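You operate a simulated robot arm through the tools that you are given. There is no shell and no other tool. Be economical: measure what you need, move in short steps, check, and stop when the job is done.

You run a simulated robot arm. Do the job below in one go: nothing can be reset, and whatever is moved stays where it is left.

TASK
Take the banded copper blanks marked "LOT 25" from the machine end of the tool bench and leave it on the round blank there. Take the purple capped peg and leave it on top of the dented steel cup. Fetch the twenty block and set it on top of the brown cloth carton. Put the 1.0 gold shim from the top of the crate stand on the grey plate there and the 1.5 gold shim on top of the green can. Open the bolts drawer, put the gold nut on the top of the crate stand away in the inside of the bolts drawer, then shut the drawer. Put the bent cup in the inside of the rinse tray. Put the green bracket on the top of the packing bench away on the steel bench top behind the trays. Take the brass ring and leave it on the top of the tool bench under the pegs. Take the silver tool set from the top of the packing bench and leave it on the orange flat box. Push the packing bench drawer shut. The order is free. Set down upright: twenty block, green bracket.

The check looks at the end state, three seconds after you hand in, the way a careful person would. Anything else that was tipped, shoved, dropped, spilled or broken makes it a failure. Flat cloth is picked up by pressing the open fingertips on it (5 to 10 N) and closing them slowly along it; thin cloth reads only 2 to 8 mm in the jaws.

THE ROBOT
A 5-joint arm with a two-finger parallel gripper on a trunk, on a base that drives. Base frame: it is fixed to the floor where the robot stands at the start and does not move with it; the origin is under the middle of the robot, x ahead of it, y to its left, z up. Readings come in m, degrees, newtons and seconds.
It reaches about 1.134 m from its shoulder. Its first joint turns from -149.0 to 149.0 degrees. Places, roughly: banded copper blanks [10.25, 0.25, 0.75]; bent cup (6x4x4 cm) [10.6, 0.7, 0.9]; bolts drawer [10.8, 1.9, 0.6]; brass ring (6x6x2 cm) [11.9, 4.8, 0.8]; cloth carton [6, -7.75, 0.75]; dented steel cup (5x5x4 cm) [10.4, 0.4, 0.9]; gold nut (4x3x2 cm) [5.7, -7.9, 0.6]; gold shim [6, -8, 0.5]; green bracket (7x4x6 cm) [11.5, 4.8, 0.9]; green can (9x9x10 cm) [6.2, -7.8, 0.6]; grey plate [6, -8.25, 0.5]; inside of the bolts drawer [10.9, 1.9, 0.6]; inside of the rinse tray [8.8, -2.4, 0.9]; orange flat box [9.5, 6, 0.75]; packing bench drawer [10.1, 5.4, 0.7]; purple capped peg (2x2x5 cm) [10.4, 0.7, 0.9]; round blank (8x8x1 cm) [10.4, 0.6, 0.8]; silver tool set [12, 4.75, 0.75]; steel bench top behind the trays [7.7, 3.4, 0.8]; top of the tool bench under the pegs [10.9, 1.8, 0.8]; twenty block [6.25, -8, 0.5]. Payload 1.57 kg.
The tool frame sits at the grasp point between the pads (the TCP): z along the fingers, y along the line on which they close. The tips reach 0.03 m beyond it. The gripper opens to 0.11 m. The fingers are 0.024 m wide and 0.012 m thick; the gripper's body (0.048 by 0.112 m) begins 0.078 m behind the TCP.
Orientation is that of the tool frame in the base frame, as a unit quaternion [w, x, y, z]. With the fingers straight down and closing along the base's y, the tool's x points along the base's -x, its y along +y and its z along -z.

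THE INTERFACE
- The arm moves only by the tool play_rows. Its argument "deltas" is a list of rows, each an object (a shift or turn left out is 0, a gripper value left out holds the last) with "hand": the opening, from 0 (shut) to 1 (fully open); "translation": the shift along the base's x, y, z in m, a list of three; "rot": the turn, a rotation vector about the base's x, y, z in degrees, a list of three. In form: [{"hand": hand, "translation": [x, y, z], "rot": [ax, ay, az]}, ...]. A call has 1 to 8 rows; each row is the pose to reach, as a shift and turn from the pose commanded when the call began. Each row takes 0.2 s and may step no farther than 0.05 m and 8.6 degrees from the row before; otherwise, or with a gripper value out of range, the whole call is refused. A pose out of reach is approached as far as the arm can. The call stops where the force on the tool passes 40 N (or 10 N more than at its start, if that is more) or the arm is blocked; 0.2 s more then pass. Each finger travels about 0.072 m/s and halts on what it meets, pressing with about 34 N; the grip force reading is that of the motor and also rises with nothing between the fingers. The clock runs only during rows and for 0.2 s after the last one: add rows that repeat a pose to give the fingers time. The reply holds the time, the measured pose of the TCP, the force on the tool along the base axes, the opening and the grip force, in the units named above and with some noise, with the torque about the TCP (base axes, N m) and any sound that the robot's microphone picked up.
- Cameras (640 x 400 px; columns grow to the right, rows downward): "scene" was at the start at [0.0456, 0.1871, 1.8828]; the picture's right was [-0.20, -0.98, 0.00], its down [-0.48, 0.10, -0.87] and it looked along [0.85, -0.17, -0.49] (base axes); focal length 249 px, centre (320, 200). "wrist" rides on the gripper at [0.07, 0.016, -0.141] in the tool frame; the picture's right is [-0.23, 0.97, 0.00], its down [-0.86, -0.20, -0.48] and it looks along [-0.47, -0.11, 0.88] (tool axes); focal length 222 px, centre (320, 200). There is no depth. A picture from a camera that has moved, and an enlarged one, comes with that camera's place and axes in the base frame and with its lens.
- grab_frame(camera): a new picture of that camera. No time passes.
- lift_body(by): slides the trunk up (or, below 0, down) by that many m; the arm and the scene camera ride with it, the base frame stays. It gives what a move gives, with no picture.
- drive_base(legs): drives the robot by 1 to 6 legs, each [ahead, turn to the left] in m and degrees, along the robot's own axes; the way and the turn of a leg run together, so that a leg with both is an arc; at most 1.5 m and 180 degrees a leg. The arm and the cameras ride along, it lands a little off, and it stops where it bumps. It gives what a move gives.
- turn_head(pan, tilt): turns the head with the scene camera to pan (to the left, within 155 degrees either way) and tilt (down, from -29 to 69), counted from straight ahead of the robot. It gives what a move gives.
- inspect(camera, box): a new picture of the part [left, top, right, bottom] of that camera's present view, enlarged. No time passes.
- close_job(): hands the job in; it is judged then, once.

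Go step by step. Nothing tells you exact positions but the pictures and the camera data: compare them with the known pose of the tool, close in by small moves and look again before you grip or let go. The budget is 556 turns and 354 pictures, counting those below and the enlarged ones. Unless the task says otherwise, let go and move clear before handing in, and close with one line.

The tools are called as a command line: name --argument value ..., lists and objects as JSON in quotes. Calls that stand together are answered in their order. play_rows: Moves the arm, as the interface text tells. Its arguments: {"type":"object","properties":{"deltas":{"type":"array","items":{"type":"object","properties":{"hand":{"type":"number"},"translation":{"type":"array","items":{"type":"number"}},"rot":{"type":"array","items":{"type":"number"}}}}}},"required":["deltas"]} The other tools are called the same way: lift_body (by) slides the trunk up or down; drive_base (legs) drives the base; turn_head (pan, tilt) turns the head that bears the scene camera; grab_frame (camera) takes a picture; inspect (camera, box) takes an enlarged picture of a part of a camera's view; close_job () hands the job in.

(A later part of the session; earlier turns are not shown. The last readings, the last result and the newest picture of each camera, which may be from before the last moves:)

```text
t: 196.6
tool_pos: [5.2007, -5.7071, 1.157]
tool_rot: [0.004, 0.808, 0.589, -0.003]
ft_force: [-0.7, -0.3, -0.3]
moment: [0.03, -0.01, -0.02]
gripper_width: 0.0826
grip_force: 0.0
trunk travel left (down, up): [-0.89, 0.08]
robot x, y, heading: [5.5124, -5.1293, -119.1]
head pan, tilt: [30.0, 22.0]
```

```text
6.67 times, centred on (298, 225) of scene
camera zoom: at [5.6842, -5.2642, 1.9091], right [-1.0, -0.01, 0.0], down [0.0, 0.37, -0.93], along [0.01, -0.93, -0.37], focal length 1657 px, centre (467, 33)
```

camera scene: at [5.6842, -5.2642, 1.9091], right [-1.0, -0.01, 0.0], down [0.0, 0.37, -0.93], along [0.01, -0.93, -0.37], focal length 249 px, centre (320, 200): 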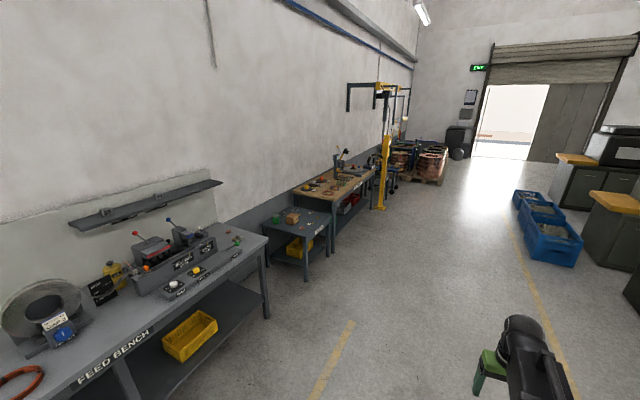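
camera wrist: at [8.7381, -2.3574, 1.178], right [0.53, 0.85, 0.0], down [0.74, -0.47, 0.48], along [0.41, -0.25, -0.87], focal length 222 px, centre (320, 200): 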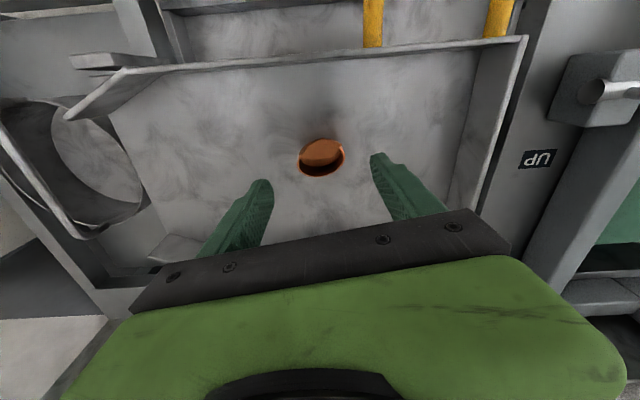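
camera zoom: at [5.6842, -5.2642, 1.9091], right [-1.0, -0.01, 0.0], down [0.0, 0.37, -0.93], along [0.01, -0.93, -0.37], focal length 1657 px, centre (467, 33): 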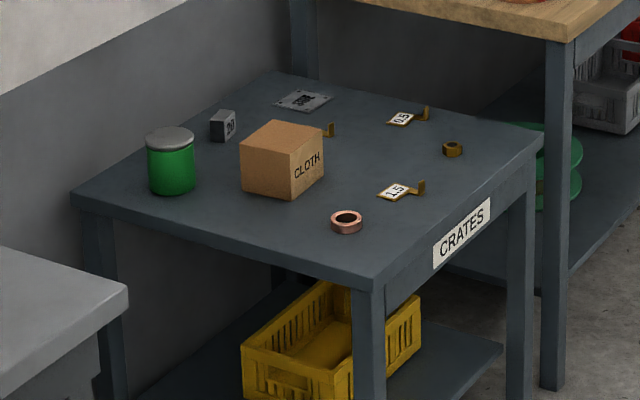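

I see the crate stand clearly: carton, green can, twenty block, grey plate, shims 0.5/1.5 and one hidden, and the gold nut. Driving in front of its label side.

drive_base --legs '[[0, 15], [1.5, 0], [0.8, 0], [0, 77]]'

turn_head --pan 0 --tilt 45

grab_frame --camera "scene"

```text
t: 212.2
tool_pos: [5.5269, -7.6714, 1.1566]
tool_rot: [0.004, 0.149, 0.989, 0.002]
ft_force: [-0.7, -0.1, -0.2]
moment: [0.04, -0.01, 0.01]
gripper_width: 0.0824
grip_force: 0.0
trunk travel left (down, up): [-0.89, 0.08]
robot x, y, heading: [4.9588, -7.3345, -29.4]
head pan, tilt: [30.0, 22.0]
```

```text
t: 213.1
tool_pos: [5.5276, -7.6698, 1.1566]
tool_rot: [0.004, 0.148, 0.989, 0.002]
ft_force: [-0.9, -1.1, -0.3]
moment: [-0.01, 0.0, -0.03]
gripper_width: 0.0824
grip_force: 0.1
trunk travel left (down, up): [-0.89, 0.08]
robot x, y, heading: [4.959, -7.335, -29.0]
head pan, tilt: [0.0, 45.0]
```

```text
282 pictures are left
camera scene: at [5.0726, -7.2052, 1.8738], right [-0.49, -0.87, 0.0], down [-0.62, 0.34, -0.71], along [0.62, -0.34, -0.71], focal length 249 px, centre (320, 200)
```

scene: 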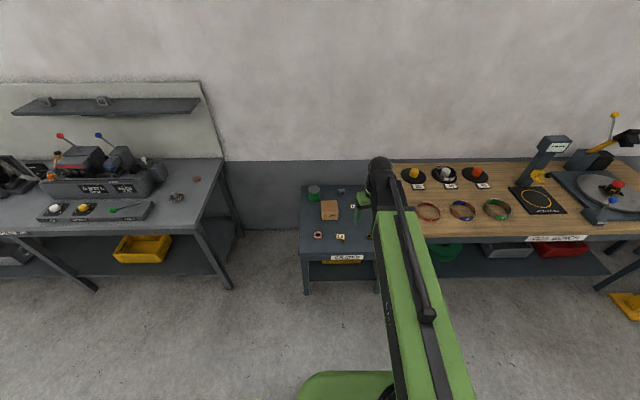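

drive_base --legs '[[0.38, 0]]'

turn_head --pan 0 --tilt 55

grab_frame --camera "scene"

grab_frame --camera "wrist"

```text
t: 215.5
tool_pos: [5.8514, -7.8512, 1.1566]
tool_rot: [0.004, 0.148, 0.989, 0.002]
ft_force: [0.7, 0.0, 0.3]
moment: [-0.01, 0.05, -0.02]
gripper_width: 0.0824
grip_force: 0.0
trunk travel left (down, up): [-0.89, 0.08]
robot x, y, heading: [5.282, -7.516, -29.3]
head pan, tilt: [0.0, 45.0]
```

```text
t: 216.2
tool_pos: [5.8516, -7.8499, 1.1563]
tool_rot: [0.005, 0.147, 0.989, 0.002]
ft_force: [-0.1, 0.3, -0.2]
moment: [-0.02, -0.01, -0.01]
gripper_width: 0.0826
grip_force: 0.1
trunk travel left (down, up): [-0.89, 0.08]
robot x, y, heading: [5.2825, -7.5137, -29.2]
head pan, tilt: [0.0, 55.0]
```

```text
281 pictures are left
camera scene: at [5.3887, -7.3813, 1.8603], right [-0.49, -0.87, 0.0], down [-0.71, 0.4, -0.57], along [0.5, -0.28, -0.82], focal length 249 px, centre (320, 200)
```

scene: 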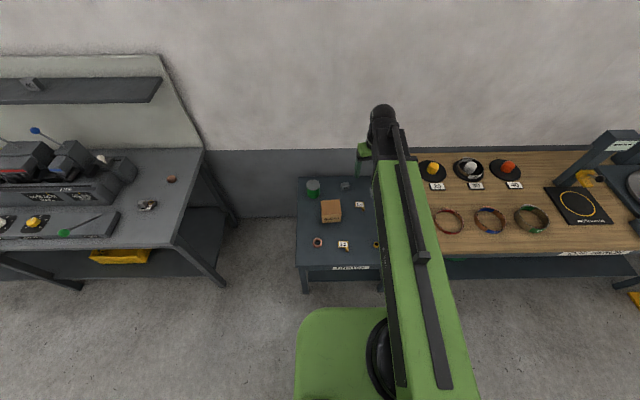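

```text
280 pictures are left
camera wrist: at [5.7893, -7.8144, 1.298], right [0.5, 0.86, 0.0], down [0.76, -0.44, 0.48], along [0.42, -0.24, -0.87], focal length 222 px, centre (320, 200)
```

wrist: 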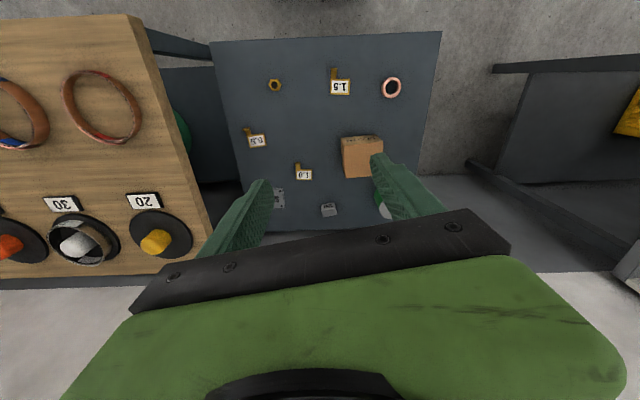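

inspect --camera "wrist" --box '[230, 60, 422, 180]'

inspect --camera "scene" --box '[290, 165, 402, 275]'

```text
3.33 times, centred on (326, 120) of wrist
camera zoom: at [5.7893, -7.8144, 1.298], right [0.5, 0.86, 0.0], down [0.76, -0.44, 0.48], along [0.42, -0.24, -0.87], focal length 740 px, centre (300, 467)
```

zoom: 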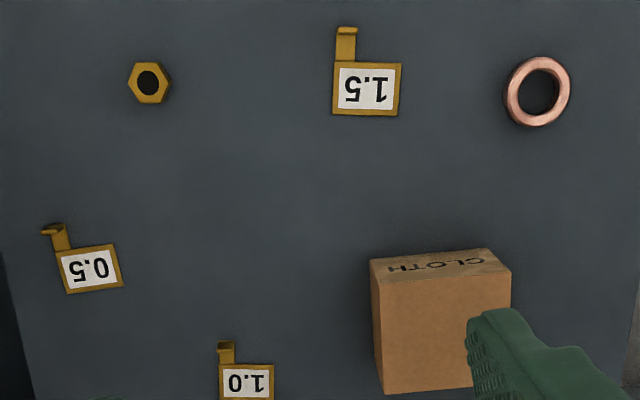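

```text
3.64 times, centred on (346, 220) of scene
camera zoom: at [5.3887, -7.3813, 1.8603], right [-0.49, -0.87, 0.0], down [-0.71, 0.4, -0.57], along [0.5, -0.28, -0.82], focal length 904 px, centre (226, 127)
```

zoom: 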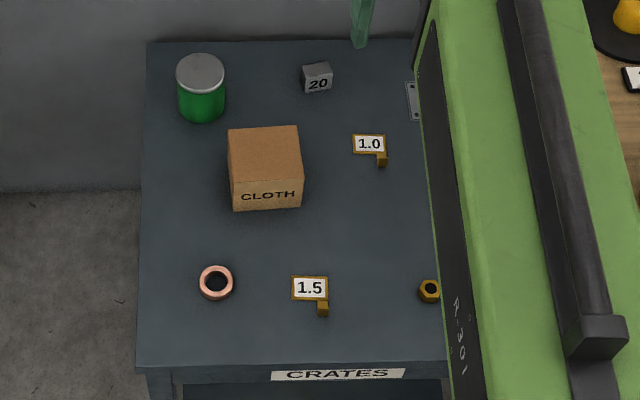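

Positions: block (6.16,-7.996), carton top (6.03,-7.81, z≈0.69), can (6.21,-7.79), plate (6.04,-8.13), 1.0 shim (6.01,-8.00), 1.5 shim (5.83,-7.78), nut (5.74,-7.93); table z≈0.60. I'll start with the twenty block.

play_rows --deltas '[{"translation": [0.044, -0.021, 0]}, {"translation": [0.088, -0.042, 0]}, {"translation": [0.132, -0.063, 0]}, {"translation": [0.176, -0.084, 0]}, {"translation": [0.22, -0.104, 0]}, {"translation": [0.264, -0.125, 0]}, {"translation": [0.308, -0.146, 0]}]'

lift_body --by -0.3

grab_frame --camera "wrist"

grab_frame --camera "scene"

```text
t: 217.8
tool_pos: [6.1113, -7.977, 1.157]
tool_rot: [0.006, 0.148, 0.989, 0.001]
ft_force: [-0.4, 0.1, -0.5]
moment: [0.01, -0.03, 0.02]
gripper_width: 0.0826
grip_force: 0.0
out of reach, approached as far as the arm can: row 6, 7
trunk travel left (down, up): [-0.89, 0.08]
robot x, y, heading: [5.286, -7.5161, -29.2]
head pan, tilt: [0.0, 55.0]
```

```text
t: 220.8
tool_pos: [6.1113, -7.9761, 0.8562]
tool_rot: [0.005, 0.148, 0.989, 0.002]
ft_force: [-0.3, -0.2, -0.3]
moment: [-0.01, -0.02, -0.01]
gripper_width: 0.0827
grip_force: 0.0
trunk travel left (down, up): [-0.59, 0.38]
robot x, y, heading: [5.2775, -7.5159, -29.1]
head pan, tilt: [0.0, 55.0]
```

```text
277 pictures are left
camera wrist: at [6.0489, -7.9397, 0.998], right [0.5, 0.86, 0.0], down [0.75, -0.44, 0.49], along [0.42, -0.24, -0.87], focal length 222 px, centre (320, 200)
```

wrist: 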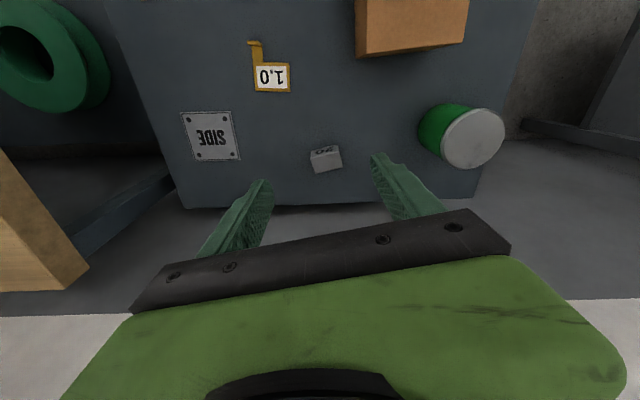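

```text
276 pictures are left
camera scene: at [5.3887, -7.3813, 1.5603], right [-0.49, -0.87, 0.0], down [-0.72, 0.4, -0.57], along [0.5, -0.28, -0.82], focal length 249 px, centre (320, 200)
```

scene: 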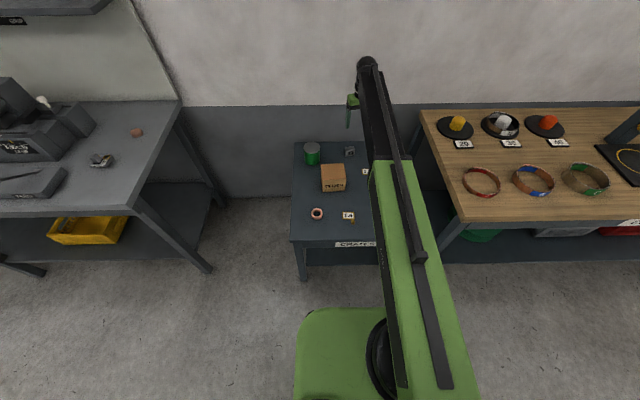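

The vertical tool reaches ~0.945 m; I need to be ~8 cm closer. I'll retract a little and creep forward.

play_rows --deltas '[{"translation": [-0.04, 0.022, 0]}, {"translation": [-0.08, 0.045, 0]}]'

drive_base --legs '[[0.08, 0]]'

grab_frame --camera "wrist"

```text
t: 221.4
tool_pos: [6.0314, -7.9283, 0.8564]
tool_rot: [0.005, 0.148, 0.989, 0.001]
ft_force: [-0.3, -0.2, 0.5]
moment: [-0.03, 0.01, -0.01]
gripper_width: 0.0824
grip_force: 0.0
trunk travel left (down, up): [-0.59, 0.38]
robot x, y, heading: [5.2829, -7.5128, -29.3]
head pan, tilt: [0.0, 55.0]
```

```text
t: 222.4
tool_pos: [6.1012, -7.9684, 0.8554]
tool_rot: [0.005, 0.149, 0.989, 0.002]
ft_force: [-0.3, 0.1, 0.3]
moment: [-0.01, 0.01, -0.03]
gripper_width: 0.0823
grip_force: 0.0
trunk travel left (down, up): [-0.59, 0.38]
robot x, y, heading: [5.3535, -7.5508, -29.3]
head pan, tilt: [0.0, 55.0]
```

```text
275 pictures are left
camera wrist: at [6.039, -7.9319, 0.9976], right [0.5, 0.86, 0.0], down [0.75, -0.44, 0.49], along [0.42, -0.24, -0.87], focal length 222 px, centre (320, 200)
```

wrist: 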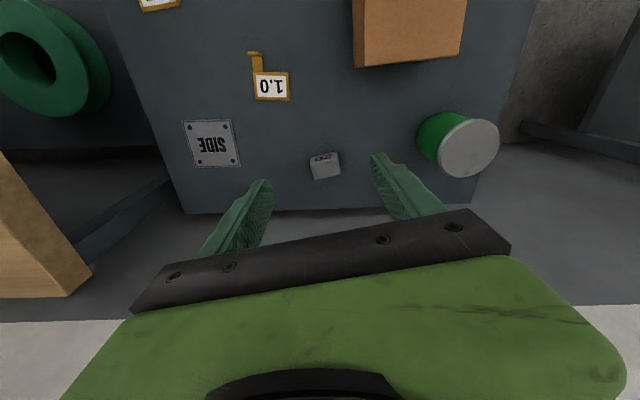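

play_rows --deltas '[{"translation": [0.031, -0.014, 0]}, {"translation": [0.062, -0.027, 0]}]'

lift_body --by -0.15

grab_frame --camera "wrist"

```text
t: 223.0
tool_pos: [6.1624, -7.9965, 0.8561]
tool_rot: [0.005, 0.148, 0.989, 0.001]
ft_force: [-0.2, -0.2, 0.4]
moment: [0.02, -0.01, 0.0]
gripper_width: 0.0826
grip_force: 0.0
trunk travel left (down, up): [-0.59, 0.38]
robot x, y, heading: [5.3507, -7.5509, -29.0]
head pan, tilt: [0.0, 55.0]
```

```text
t: 224.8
tool_pos: [6.1608, -7.9946, 0.7066]
tool_rot: [0.005, 0.148, 0.989, 0.001]
ft_force: [-0.8, 0.1, 0.2]
moment: [0.01, -0.01, 0.03]
gripper_width: 0.0825
grip_force: 0.0
trunk travel left (down, up): [-0.44, 0.53]
robot x, y, heading: [5.3501, -7.5555, -29.2]
head pan, tilt: [0.0, 55.0]
```

```text
274 pictures are left
camera wrist: at [6.0993, -7.9589, 0.848], right [0.5, 0.86, 0.0], down [0.75, -0.44, 0.49], along [0.42, -0.24, -0.87], focal length 222 px, centre (320, 200)
```

wrist: 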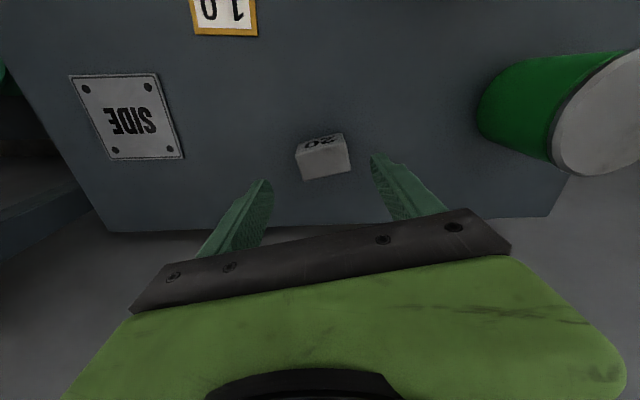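

lift_body --by -0.068

grab_frame --camera "wrist"

```text
t: 225.9
tool_pos: [6.1615, -7.9963, 0.6385]
tool_rot: [0.005, 0.148, 0.989, 0.001]
ft_force: [-0.4, 0.0, -0.8]
moment: [0.03, 0.01, -0.02]
gripper_width: 0.0826
grip_force: 0.1
trunk travel left (down, up): [-0.372, 0.598]
robot x, y, heading: [5.3531, -7.5526, -29.2]
head pan, tilt: [0.0, 55.0]
```

```text
273 pictures are left
camera wrist: at [6.0993, -7.9589, 0.78], right [0.5, 0.86, 0.0], down [0.75, -0.44, 0.49], along [0.42, -0.24, -0.87], focal length 222 px, centre (320, 200)
```

wrist: 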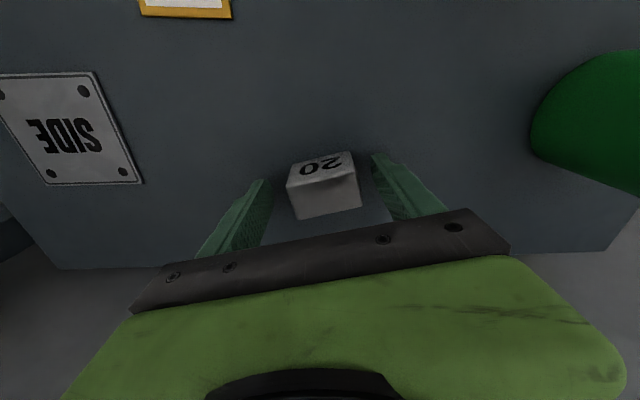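

play_rows --deltas '[{"hand": 0.6}, {"hand": 0.5}, {"hand": 0.4}, {"hand": 0.2}, {"hand": 0.2}, {"hand": 0.2}]'

lift_body --by 0.16

grab_frame --camera "wrist"

```text
t: 227.3
tool_pos: [6.1617, -7.9959, 0.6383]
tool_rot: [0.005, 0.148, 0.989, 0.001]
ft_force: [1.0, 0.5, 1.1]
moment: [-0.14, -0.01, 0.0]
gripper_width: 0.05
grip_force: 34.2
trunk travel left (down, up): [-0.372, 0.598]
robot x, y, heading: [5.3494, -7.5534, -29.0]
head pan, tilt: [0.0, 55.0]
```

```text
t: 229.1
tool_pos: [6.1612, -7.9954, 0.7985]
tool_rot: [0.004, 0.148, 0.989, 0.001]
ft_force: [-0.5, -0.2, -5.3]
moment: [0.0, 0.0, 0.04]
gripper_width: 0.0497
grip_force: 33.9
trunk travel left (down, up): [-0.532, 0.438]
robot x, y, heading: [5.35, -7.5549, -29.0]
head pan, tilt: [0.0, 55.0]
```

```text
272 pictures are left
camera wrist: at [6.0997, -7.9591, 0.9394], right [0.5, 0.86, 0.0], down [0.75, -0.44, 0.49], along [0.42, -0.24, -0.87], focal length 222 px, centre (320, 200)
```

wrist: 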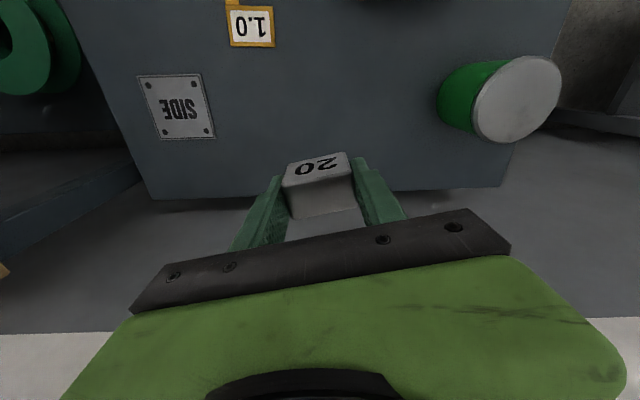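

The block (50 mm wide, ~0.5 kg) is held upright. Moving over the carton.

lift_body --by 0.03

play_rows --deltas '[{"translation": [-0.025, 0.037, 0]}, {"translation": [-0.053, 0.074, 0]}, {"translation": [-0.08, 0.111, 0]}, {"translation": [-0.106, 0.148, 0]}, {"translation": [-0.133, 0.185, 0]}]'

grab_frame --camera "wrist"

inspect --camera "scene" --box '[270, 110, 430, 250]'

```text
t: 229.8
tool_pos: [6.1612, -7.9944, 0.8274]
tool_rot: [0.004, 0.148, 0.989, 0.001]
ft_force: [0.5, 0.3, -4.5]
moment: [0.02, 0.01, 0.0]
gripper_width: 0.0501
grip_force: 33.9
trunk travel left (down, up): [-0.562, 0.408]
robot x, y, heading: [5.3519, -7.555, -29.0]
head pan, tilt: [0.0, 55.0]
```

```text
t: 231.0
tool_pos: [6.0277, -7.8103, 0.8291]
tool_rot: [0.004, 0.149, 0.989, 0.001]
ft_force: [-0.7, -0.3, -4.9]
moment: [-0.01, 0.01, -0.01]
gripper_width: 0.0496
grip_force: 34.2
trunk travel left (down, up): [-0.562, 0.408]
robot x, y, heading: [5.3531, -7.5523, -29.2]
head pan, tilt: [0.0, 55.0]
```

```text
271 pictures are left
camera wrist: at [5.9652, -7.774, 0.9698], right [0.5, 0.86, 0.0], down [0.75, -0.44, 0.49], along [0.42, -0.24, -0.87], focal length 222 px, centre (320, 200)
```

wrist: 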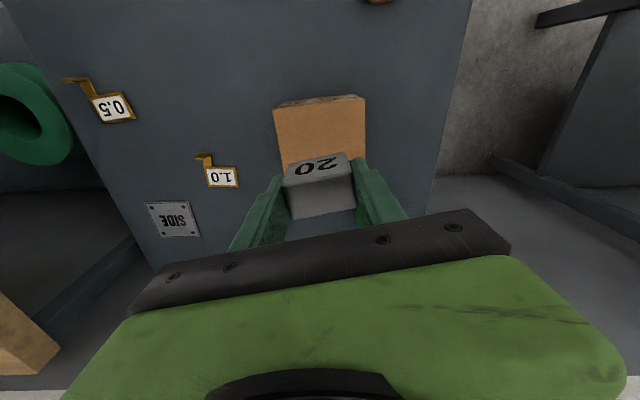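

```text
2.86 times, centred on (350, 180) of scene
camera zoom: at [5.458, -7.4199, 1.5323], right [-0.49, -0.87, 0.0], down [-0.72, 0.4, -0.57], along [0.5, -0.28, -0.82], focal length 710 px, centre (234, 257)
```

zoom: 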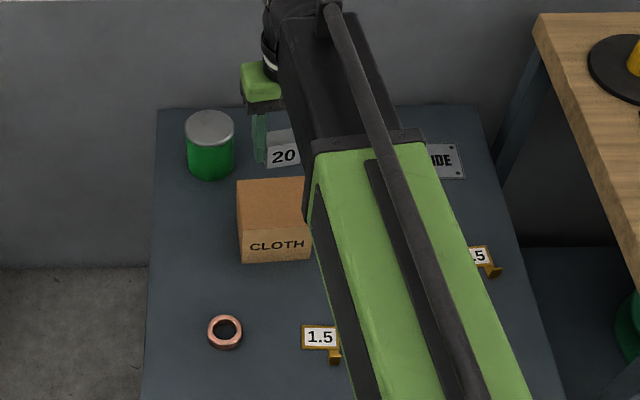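

lift_body --by -0.085

grab_frame --camera "wrist"

inspect --camera "scene" --box '[290, 100, 370, 170]'

```text
t: 232.2
tool_pos: [6.0268, -7.8108, 0.7432]
tool_rot: [0.005, 0.149, 0.989, 0.002]
ft_force: [0.1, -0.2, -5.2]
moment: [0.0, 0.01, -0.02]
gripper_width: 0.0497
grip_force: 34.2
trunk travel left (down, up): [-0.477, 0.493]
robot x, y, heading: [5.3482, -7.5496, -29.1]
head pan, tilt: [0.0, 55.0]
```

```text
269 pictures are left
camera wrist: at [5.9657, -7.7743, 0.8847], right [0.5, 0.86, 0.0], down [0.75, -0.44, 0.49], along [0.42, -0.24, -0.87], focal length 222 px, centre (320, 200)
```

wrist: 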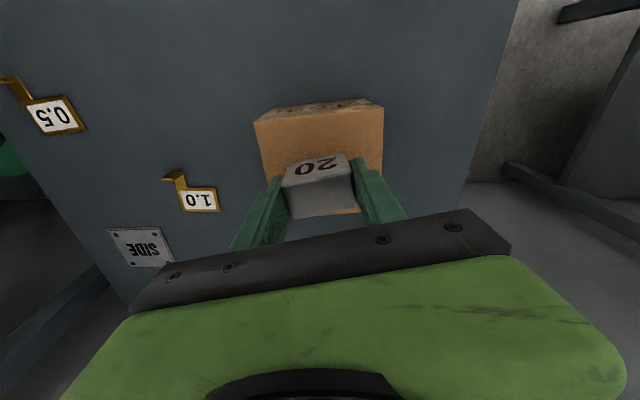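

```text
5.71 times, centred on (330, 135) of scene
camera zoom: at [5.4581, -7.42, 1.4473], right [-0.49, -0.87, 0.0], down [-0.72, 0.4, -0.57], along [0.5, -0.28, -0.82], focal length 1420 px, centre (263, 571)
```

zoom: 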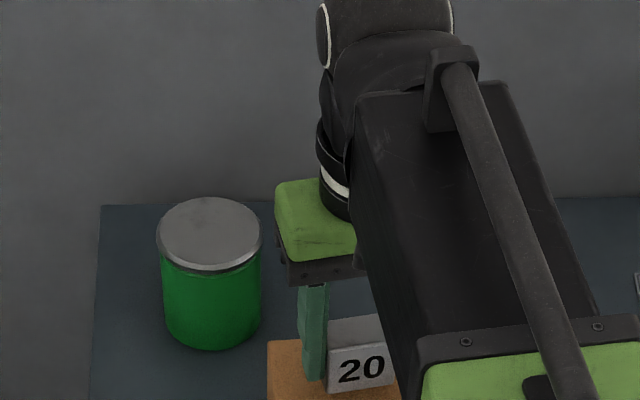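

play_rows --deltas '[{"translation": [-0.006, 0.003, 0]}]'

lift_body --by -0.008

```text
t: 232.7
tool_pos: [6.0203, -7.8076, 0.7442]
tool_rot: [0.005, 0.149, 0.989, 0.001]
ft_force: [-0.2, -0.5, -4.1]
moment: [-0.02, 0.03, 0.01]
gripper_width: 0.0496
grip_force: 34.0
trunk travel left (down, up): [-0.477, 0.493]
robot x, y, heading: [5.3512, -7.5524, -29.1]
head pan, tilt: [0.0, 55.0]
```

```text
t: 233.2
tool_pos: [6.0218, -7.8083, 0.735]
tool_rot: [0.004, 0.148, 0.989, 0.001]
ft_force: [-0.7, 1.0, -5.2]
moment: [0.01, 0.0, 0.03]
gripper_width: 0.0498
grip_force: 34.1
trunk travel left (down, up): [-0.469, 0.501]
robot x, y, heading: [5.3525, -7.5536, -29.3]
head pan, tilt: [0.0, 55.0]
```

lift_body --by -0.005

grab_frame --camera "wrist"

```text
t: 233.8
tool_pos: [6.0207, -7.8077, 0.7295]
tool_rot: [0.005, 0.149, 0.989, 0.001]
ft_force: [-0.8, 0.4, -5.3]
moment: [0.03, 0.03, 0.0]
gripper_width: 0.0496
grip_force: 34.2
trunk travel left (down, up): [-0.464, 0.506]
robot x, y, heading: [5.3531, -7.5538, -29.4]
head pan, tilt: [0.0, 55.0]
```

```text
267 pictures are left
camera wrist: at [5.9595, -7.7714, 0.8717], right [0.5, 0.86, 0.0], down [0.75, -0.44, 0.49], along [0.42, -0.24, -0.87], focal length 222 px, centre (320, 200)
```

wrist: 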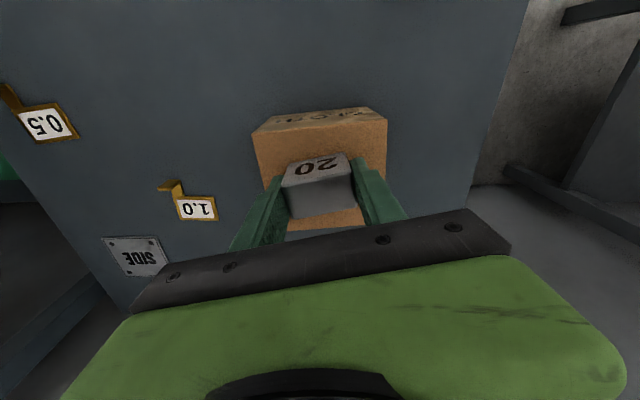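

lift_body --by -0.004

lift_body --by -0.003

```text
t: 234.3
tool_pos: [6.0208, -7.8081, 0.7292]
tool_rot: [0.007, 0.148, 0.989, -0.001]
ft_force: [9.4, -3.3, 27.1]
moment: [-0.36, -0.04, 0.05]
gripper_width: 0.0497
grip_force: 33.9
trunk travel left (down, up): [-0.46, 0.51]
robot x, y, heading: [5.3516, -7.5494, -29.2]
head pan, tilt: [0.0, 55.0]
```

```text
t: 234.8
tool_pos: [6.0197, -7.8083, 0.7256]
tool_rot: [0.006, 0.148, 0.989, 0.0]
ft_force: [1.5, -2.2, 25.3]
moment: [-0.37, 0.12, -0.02]
gripper_width: 0.0499
grip_force: 33.8
trunk travel left (down, up): [-0.457, 0.513]
robot x, y, heading: [5.3505, -7.5529, -29.0]
head pan, tilt: [0.0, 55.0]
```

Contact made. Releasing the block.

play_rows --deltas '[{"hand": 0.48}, {"hand": 0.55}, {"hand": 0.7}, {"hand": 0.7}]'

lift_body --by 0.12

grab_frame --camera "wrist"

```text
t: 235.8
tool_pos: [6.0214, -7.8081, 0.7228]
tool_rot: [0.005, 0.148, 0.989, 0.001]
ft_force: [-0.1, 0.2, 0.0]
moment: [0.02, 0.01, 0.04]
gripper_width: 0.0771
grip_force: 0.0
trunk travel left (down, up): [-0.457, 0.513]
robot x, y, heading: [5.3486, -7.5565, -29.2]
head pan, tilt: [0.0, 55.0]
```

```text
t: 237.3
tool_pos: [6.0217, -7.8084, 0.8426]
tool_rot: [0.004, 0.148, 0.989, 0.0]
ft_force: [0.0, 0.3, 0.7]
moment: [-0.01, 0.0, 0.01]
gripper_width: 0.0771
grip_force: 0.0
trunk travel left (down, up): [-0.577, 0.393]
robot x, y, heading: [5.3509, -7.5511, -29.3]
head pan, tilt: [0.0, 55.0]
```

```text
266 pictures are left
camera wrist: at [5.9593, -7.7713, 0.9849], right [0.5, 0.86, 0.0], down [0.75, -0.44, 0.49], along [0.42, -0.24, -0.87], focal length 222 px, centre (320, 200)
```

wrist: 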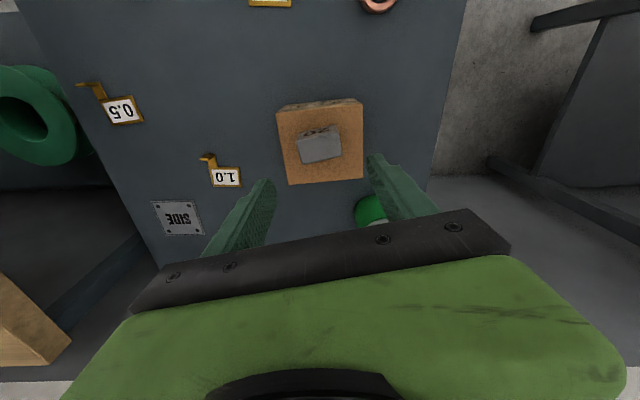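

The block stands on the carton. Now for the 1.0 shim: move above and inspect its shape.

play_rows --deltas '[{"translation": [0.005, -0.045, 0]}, {"translation": [0.01, -0.09, 0]}, {"translation": [0.015, -0.135, 0]}, {"translation": [0.02, -0.18, 0]}, {"translation": [0.02, -0.21, 0]}]'

lift_body --by -0.1

grab_frame --camera "wrist"

inspect --camera "wrist" --box '[240, 0, 400, 100]'

```text
t: 238.5
tool_pos: [6.0408, -8.0168, 0.8432]
tool_rot: [0.004, 0.147, 0.989, 0.001]
ft_force: [-0.7, -0.2, -0.1]
moment: [-0.02, -0.01, 0.02]
gripper_width: 0.0773
grip_force: 0.1
trunk travel left (down, up): [-0.577, 0.393]
robot x, y, heading: [5.3515, -7.5535, -29.5]
head pan, tilt: [0.0, 55.0]
```

```text
t: 239.8
tool_pos: [6.0395, -8.0168, 0.744]
tool_rot: [0.005, 0.147, 0.989, 0.001]
ft_force: [-0.7, 0.1, 0.1]
moment: [-0.04, -0.03, -0.01]
gripper_width: 0.0771
grip_force: 0.1
trunk travel left (down, up): [-0.477, 0.493]
robot x, y, heading: [5.3502, -7.5501, -29.3]
head pan, tilt: [0.0, 55.0]
```

```text
265 pictures are left
camera wrist: at [5.9782, -7.9801, 0.885], right [0.5, 0.86, 0.0], down [0.75, -0.44, 0.49], along [0.42, -0.24, -0.87], focal length 222 px, centre (320, 200)
```

wrist: 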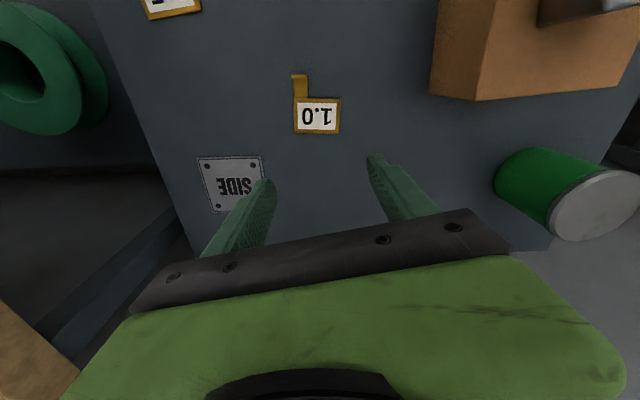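

```text
4.00 times, centred on (320, 50) of wrist
camera zoom: at [5.9782, -7.9801, 0.885], right [0.5, 0.86, 0.0], down [0.75, -0.44, 0.49], along [0.42, -0.24, -0.87], focal length 888 px, centre (320, 800)
```

zoom: 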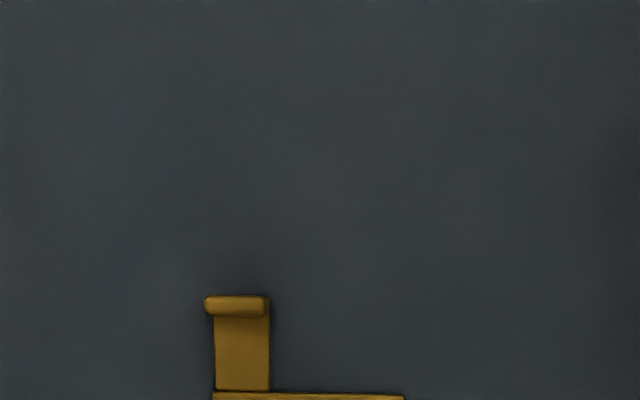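

The shim has a flat tab with an upright lip at (5.966,-7.998) facing the robot. I'll turn the gripper ~77° so it closes across that lip.

play_rows --deltas '[{"translation": [-0.02, 0.005, 0], "rot": [0, 0, 8.5], "hand": 0.3}, {"translation": [-0.04, 0.01, 0], "rot": [0, 0, 17]}, {"translation": [-0.06, 0.015, 0], "rot": [0, 0, 25.5]}, {"translation": [-0.074, 0.019, 0], "rot": [0, 0, 34]}, {"translation": [-0.074, 0.019, 0], "rot": [0, 0, 42.5]}, {"translation": [-0.074, 0.019, 0], "rot": [0, 0, 51]}, {"translation": [-0.074, 0.019, 0], "rot": [0, 0, 59.5]}, {"translation": [-0.074, 0.019, 0], "rot": [0, 0, 68]}]'

play_rows --deltas '[{"rot": [0, 0, 8.5]}]'

grab_frame --camera "wrist"

```text
t: 241.6
tool_pos: [5.9669, -7.9987, 0.7442]
tool_rot: [0.003, -0.431, 0.902, 0.004]
ft_force: [0.1, 0.8, 0.4]
moment: [-0.01, 0.01, -0.01]
gripper_width: 0.0331
grip_force: 0.1
trunk travel left (down, up): [-0.477, 0.493]
robot x, y, heading: [5.3515, -7.5511, -29.4]
head pan, tilt: [0.0, 55.0]
```

```text
t: 242.0
tool_pos: [5.9664, -7.998, 0.7433]
tool_rot: [0.004, -0.497, 0.868, 0.004]
ft_force: [-0.5, 0.3, 0.0]
moment: [0.0, 0.01, -0.02]
gripper_width: 0.0333
grip_force: 0.1
trunk travel left (down, up): [-0.477, 0.493]
robot x, y, heading: [5.3515, -7.5534, -28.9]
head pan, tilt: [0.0, 55.0]
```

```text
263 pictures are left
camera wrist: at [5.9184, -8.0505, 0.885], right [-0.72, 0.69, 0.01], down [0.6, 0.63, 0.49], along [0.33, 0.36, -0.87], focal length 222 px, centre (320, 200)
```

wrist: 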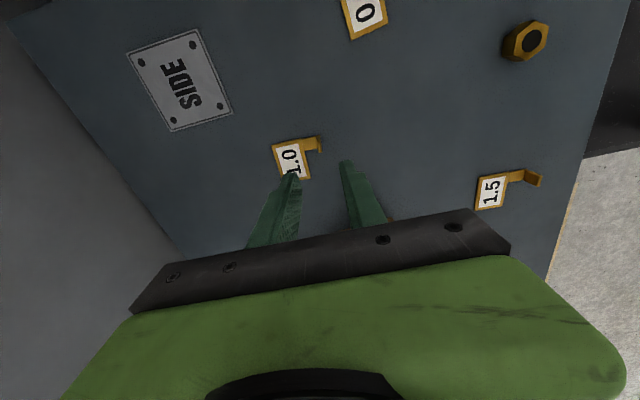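

inspect --camera "wrist" --box '[260, 120, 356, 180]'

inspect --camera "wrist" --box '[460, 150, 556, 210]'

```text
6.67 times, centred on (308, 150) of wrist
camera zoom: at [5.9184, -8.0505, 0.885], right [-0.72, 0.69, 0.01], down [0.6, 0.63, 0.49], along [0.33, 0.36, -0.87], focal length 1481 px, centre (400, 533)
```

zoom: 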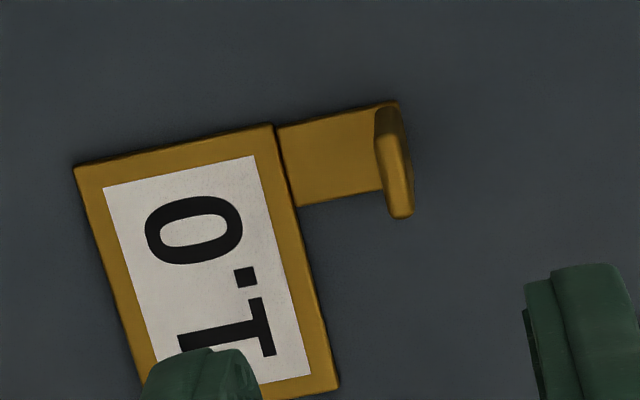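

```text
6.67 times, centred on (508, 180) of wrist
camera zoom: at [5.9184, -8.0505, 0.885], right [-0.72, 0.69, 0.01], down [0.6, 0.63, 0.49], along [0.33, 0.36, -0.87], focal length 1481 px, centre (-933, 333)
```

zoom: 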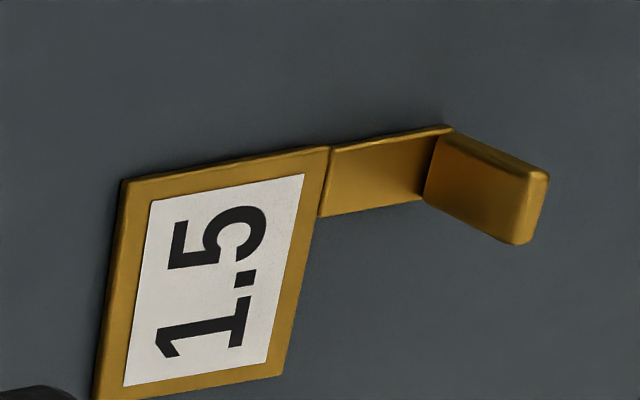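

The lip is a vertical handle. Descending over it.

lift_body --by -0.085

inspect --camera "wrist" --box '[240, 120, 400, 220]'

```text
t: 243.2
tool_pos: [5.9655, -7.9966, 0.659]
tool_rot: [0.003, -0.496, 0.868, 0.003]
ft_force: [-0.4, -0.3, 1.5]
moment: [-0.03, 0.02, 0.01]
gripper_width: 0.0328
grip_force: 0.0
trunk travel left (down, up): [-0.392, 0.578]
robot x, y, heading: [5.3502, -7.5545, -29.0]
head pan, tilt: [0.0, 55.0]
```

```text
4.00 times, centred on (320, 170) of wrist
camera zoom: at [5.9183, -8.0504, 0.8], right [-0.72, 0.69, 0.0], down [0.61, 0.63, 0.49], along [0.33, 0.35, -0.87], focal length 888 px, centre (320, 320)
```

zoom: 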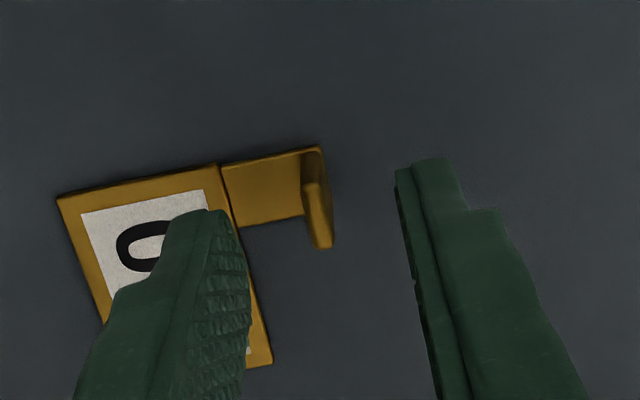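

play_rows --deltas '[{"translation": [0.003, 0, 0]}]'

lift_body --by -0.018

inspect --camera "wrist" --box '[240, 120, 400, 220]'

```text
t: 243.7
tool_pos: [5.9691, -7.9976, 0.6593]
tool_rot: [0.004, -0.496, 0.868, 0.003]
ft_force: [0.0, -0.4, -0.2]
moment: [-0.01, -0.01, 0.0]
gripper_width: 0.033
grip_force: 0.1
trunk travel left (down, up): [-0.392, 0.578]
robot x, y, heading: [5.3539, -7.5565, -29.0]
head pan, tilt: [0.0, 55.0]
```

```text
t: 244.3
tool_pos: [5.9696, -7.9969, 0.6412]
tool_rot: [0.003, -0.496, 0.868, 0.004]
ft_force: [0.4, 0.5, -0.7]
moment: [-0.01, -0.01, -0.02]
gripper_width: 0.0328
grip_force: 0.1
trunk travel left (down, up): [-0.374, 0.596]
robot x, y, heading: [5.348, -7.5546, -29.3]
head pan, tilt: [0.0, 55.0]
```

```text
4.00 times, centred on (320, 170) of wrist
camera zoom: at [5.9212, -8.0501, 0.7819], right [-0.72, 0.69, 0.0], down [0.61, 0.63, 0.49], along [0.33, 0.35, -0.87], focal length 888 px, centre (320, 320)
```

zoom: 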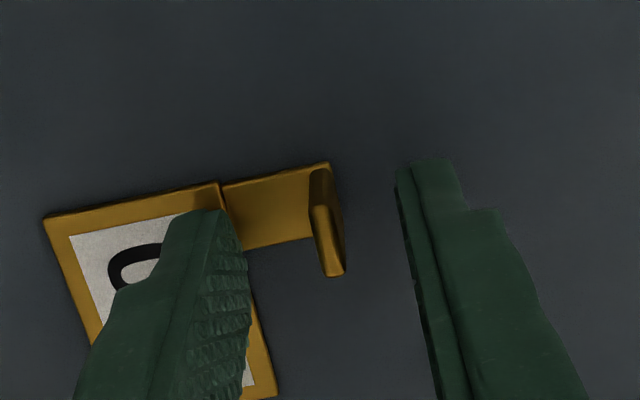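

lift_body --by -0.003

play_rows --deltas '[{"hand": 0.25}, {"hand": 0.2}, {"hand": 0.15}, {"hand": 0.1}, {"hand": 0.0}, {"hand": 0.0}]'

inspect --camera "wrist" --box '[240, 120, 400, 220]'

```text
t: 244.8
tool_pos: [5.9696, -7.998, 0.638]
tool_rot: [0.003, -0.495, 0.869, 0.004]
ft_force: [-0.5, 0.1, 0.3]
moment: [-0.01, -0.01, 0.02]
gripper_width: 0.0331
grip_force: 0.0
trunk travel left (down, up): [-0.371, 0.599]
robot x, y, heading: [5.3548, -7.5508, -29.0]
head pan, tilt: [0.0, 55.0]
```

```text
t: 246.2
tool_pos: [5.9696, -7.9965, 0.6392]
tool_rot: [0.003, -0.496, 0.868, 0.004]
ft_force: [0.2, -0.6, 1.5]
moment: [-0.01, -0.01, 0.03]
gripper_width: 0.0043
grip_force: 25.2
trunk travel left (down, up): [-0.371, 0.599]
robot x, y, heading: [5.3522, -7.5534, -29.3]
head pan, tilt: [0.0, 55.0]
```

```text
4.00 times, centred on (320, 170) of wrist
camera zoom: at [5.9212, -8.0501, 0.779], right [-0.72, 0.69, 0.0], down [0.61, 0.63, 0.49], along [0.33, 0.35, -0.87], focal length 888 px, centre (320, 320)
```

zoom: 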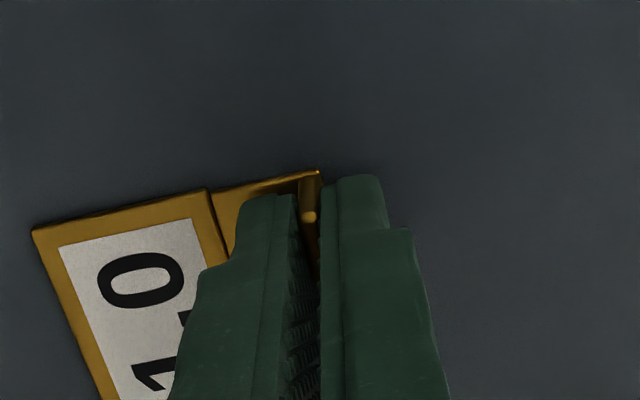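

lift_body --by 0.04

grab_frame --camera "wrist"

```text
t: 247.1
tool_pos: [5.9704, -7.9973, 0.6776]
tool_rot: [0.003, -0.496, 0.868, 0.004]
ft_force: [0.1, -0.4, -1.2]
moment: [-0.02, 0.02, -0.01]
gripper_width: 0.0042
grip_force: 24.9
trunk travel left (down, up): [-0.411, 0.559]
robot x, y, heading: [5.3491, -7.5547, -29.3]
head pan, tilt: [0.0, 55.0]
```

```text
257 pictures are left
camera wrist: at [5.9213, -8.0502, 0.8189], right [-0.72, 0.69, 0.0], down [0.61, 0.63, 0.49], along [0.33, 0.35, -0.87], focal length 222 px, centre (320, 200)
```

wrist: 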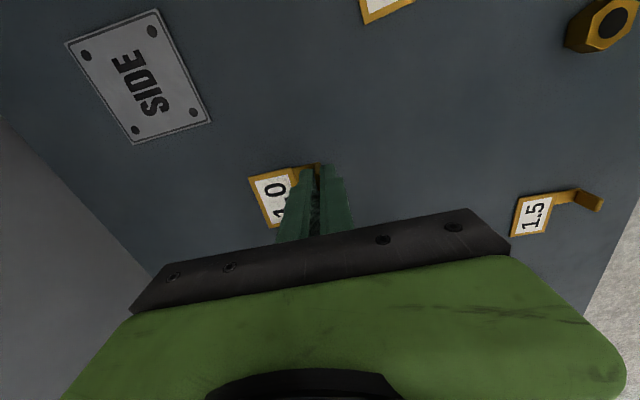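

Shim lifted. The grey plate centre is ≈(6.030,-8.150). Moving over it.

lift_body --by 0.02

play_rows --deltas '[{"translation": [0.006, -0.038, 0]}, {"translation": [0.013, -0.076, 0]}, {"translation": [0.02, -0.114, 0]}, {"translation": [0.026, -0.152, 0]}]'

grab_frame --camera "wrist"

inspect --camera "scene" --box '[320, 80, 448, 180]'

```text
t: 247.7
tool_pos: [5.9697, -7.9975, 0.6979]
tool_rot: [0.003, -0.495, 0.869, 0.004]
ft_force: [0.8, 0.0, -1.1]
moment: [0.04, 0.04, 0.0]
gripper_width: 0.0037
grip_force: 24.9
trunk travel left (down, up): [-0.431, 0.539]
robot x, y, heading: [5.3518, -7.5539, -29.3]
head pan, tilt: [0.0, 55.0]
```

```text
t: 248.7
tool_pos: [5.995, -8.1515, 0.6971]
tool_rot: [0.003, -0.496, 0.868, 0.003]
ft_force: [-0.4, -0.4, -1.4]
moment: [0.01, 0.06, 0.01]
gripper_width: 0.004
grip_force: 24.6
trunk travel left (down, up): [-0.431, 0.539]
robot x, y, heading: [5.3531, -7.5529, -29.4]
head pan, tilt: [0.0, 55.0]
```

```text
256 pictures are left
camera wrist: at [5.947, -8.2038, 0.8389], right [-0.72, 0.69, 0.01], down [0.61, 0.63, 0.49], along [0.33, 0.35, -0.87], focal length 222 px, centre (320, 200)
```

wrist: 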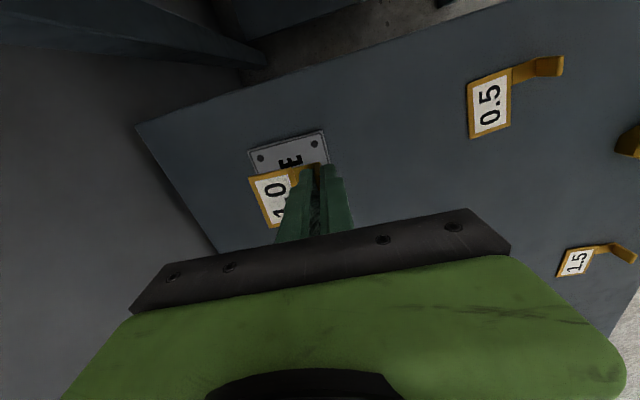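

```text
4.00 times, centred on (384, 130) of scene
camera zoom: at [5.4578, -7.4198, 1.4013], right [-0.49, -0.87, 0.0], down [-0.72, 0.4, -0.57], along [0.5, -0.28, -0.82], focal length 994 px, centre (64, 480)
```

zoom: 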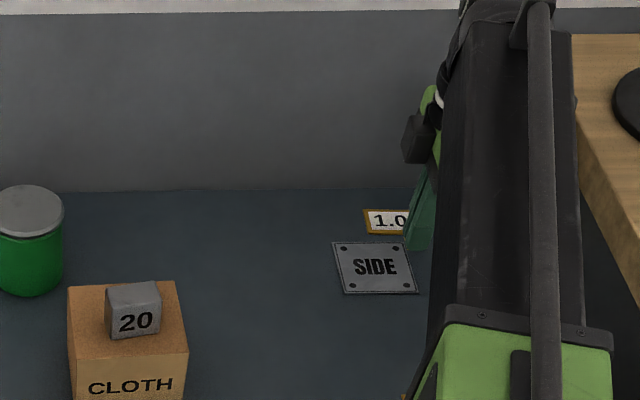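

lift_body --by -0.05

grab_frame --camera "wrist"

```text
t: 249.6
tool_pos: [5.9951, -8.1498, 0.6483]
tool_rot: [0.003, -0.496, 0.868, 0.003]
ft_force: [0.0, -0.8, -0.3]
moment: [-0.01, 0.02, 0.05]
gripper_width: 0.0039
grip_force: 24.8
trunk travel left (down, up): [-0.381, 0.589]
robot x, y, heading: [5.3516, -7.5547, -29.4]
head pan, tilt: [0.0, 55.0]
```

```text
254 pictures are left
camera wrist: at [5.9469, -8.2032, 0.7889], right [-0.72, 0.69, 0.0], down [0.61, 0.63, 0.49], along [0.33, 0.35, -0.87], focal length 222 px, centre (320, 200)
```

wrist: 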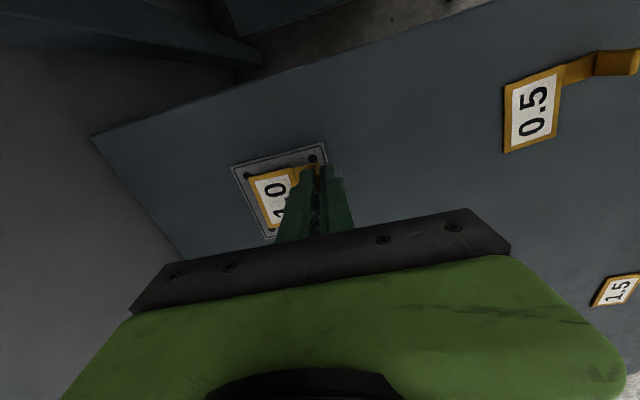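

lift_body --by -0.004

play_rows --deltas '[{"hand": 0.08}, {"hand": 0.15}, {"hand": 0.2}, {"hand": 0.2}]'

lift_body --by 0.08

grab_frame --camera "wrist"

```text
t: 250.2
tool_pos: [5.9958, -8.1505, 0.6436]
tool_rot: [0.003, -0.496, 0.868, 0.004]
ft_force: [-1.1, -0.2, 0.3]
moment: [-0.02, 0.01, 0.01]
gripper_width: 0.0041
grip_force: 25.3
trunk travel left (down, up): [-0.377, 0.593]
robot x, y, heading: [5.3548, -7.5522, -29.0]
head pan, tilt: [0.0, 55.0]
```

```text
t: 251.2
tool_pos: [5.995, -8.1505, 0.6445]
tool_rot: [0.003, -0.497, 0.868, 0.003]
ft_force: [-0.3, 0.3, 0.3]
moment: [-0.04, 0.03, 0.0]
gripper_width: 0.0219
grip_force: 0.1
trunk travel left (down, up): [-0.377, 0.593]
robot x, y, heading: [5.3508, -7.5557, -29.2]
head pan, tilt: [0.0, 55.0]
```

```text
t: 252.3
tool_pos: [5.9954, -8.1501, 0.723]
tool_rot: [0.003, -0.495, 0.869, 0.003]
ft_force: [-0.6, 0.8, -0.2]
moment: [-0.01, 0.05, 0.01]
gripper_width: 0.022
grip_force: 0.2
trunk travel left (down, up): [-0.457, 0.513]
robot x, y, heading: [5.3519, -7.5527, -29.4]
head pan, tilt: [0.0, 55.0]
```

```text
253 pictures are left
camera wrist: at [5.9469, -8.2032, 0.8649], right [-0.72, 0.69, 0.0], down [0.61, 0.63, 0.49], along [0.33, 0.35, -0.87], focal length 222 px, centre (320, 200)
```

wrist: 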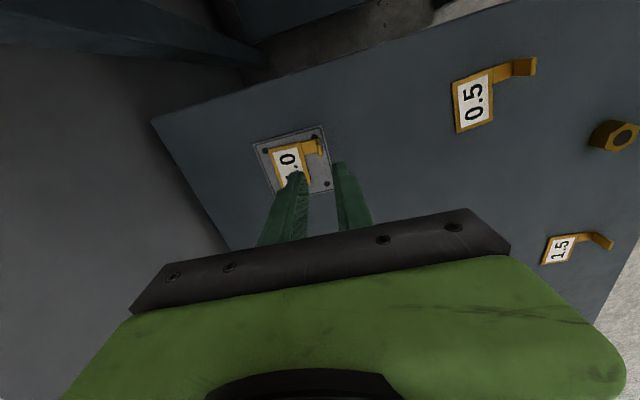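

The 1.0 shim is on the grey plate. Next the 1.5 shim, lip at ≈(5.789,-7.772).

play_rows --deltas '[{"translation": [-0.022, 0.042, 0], "hand": 0.3}, {"translation": [-0.045, 0.083, 0]}, {"translation": [-0.068, 0.124, 0]}, {"translation": [-0.09, 0.165, 0]}, {"translation": [-0.113, 0.207, 0]}, {"translation": [-0.136, 0.248, 0]}, {"translation": [-0.159, 0.29, 0]}, {"translation": [-0.182, 0.331, 0]}]'

grab_frame --camera "wrist"

```text
t: 254.1
tool_pos: [5.8439, -7.8446, 0.724]
tool_rot: [0.003, -0.495, 0.869, 0.005]
ft_force: [-0.9, 0.1, -0.2]
moment: [0.01, -0.02, 0.03]
gripper_width: 0.0331
grip_force: 0.1
out of reach, approached as far as the arm can: row 8
trunk travel left (down, up): [-0.457, 0.513]
robot x, y, heading: [5.3516, -7.5562, -29.2]
head pan, tilt: [0.0, 55.0]
```

```text
252 pictures are left
camera wrist: at [5.7958, -7.8978, 0.8651], right [-0.72, 0.69, 0.01], down [0.61, 0.63, 0.49], along [0.33, 0.36, -0.87], focal length 222 px, centre (320, 200)
```

wrist: 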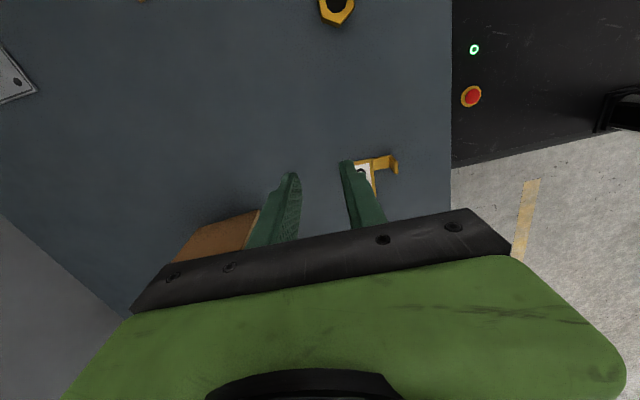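

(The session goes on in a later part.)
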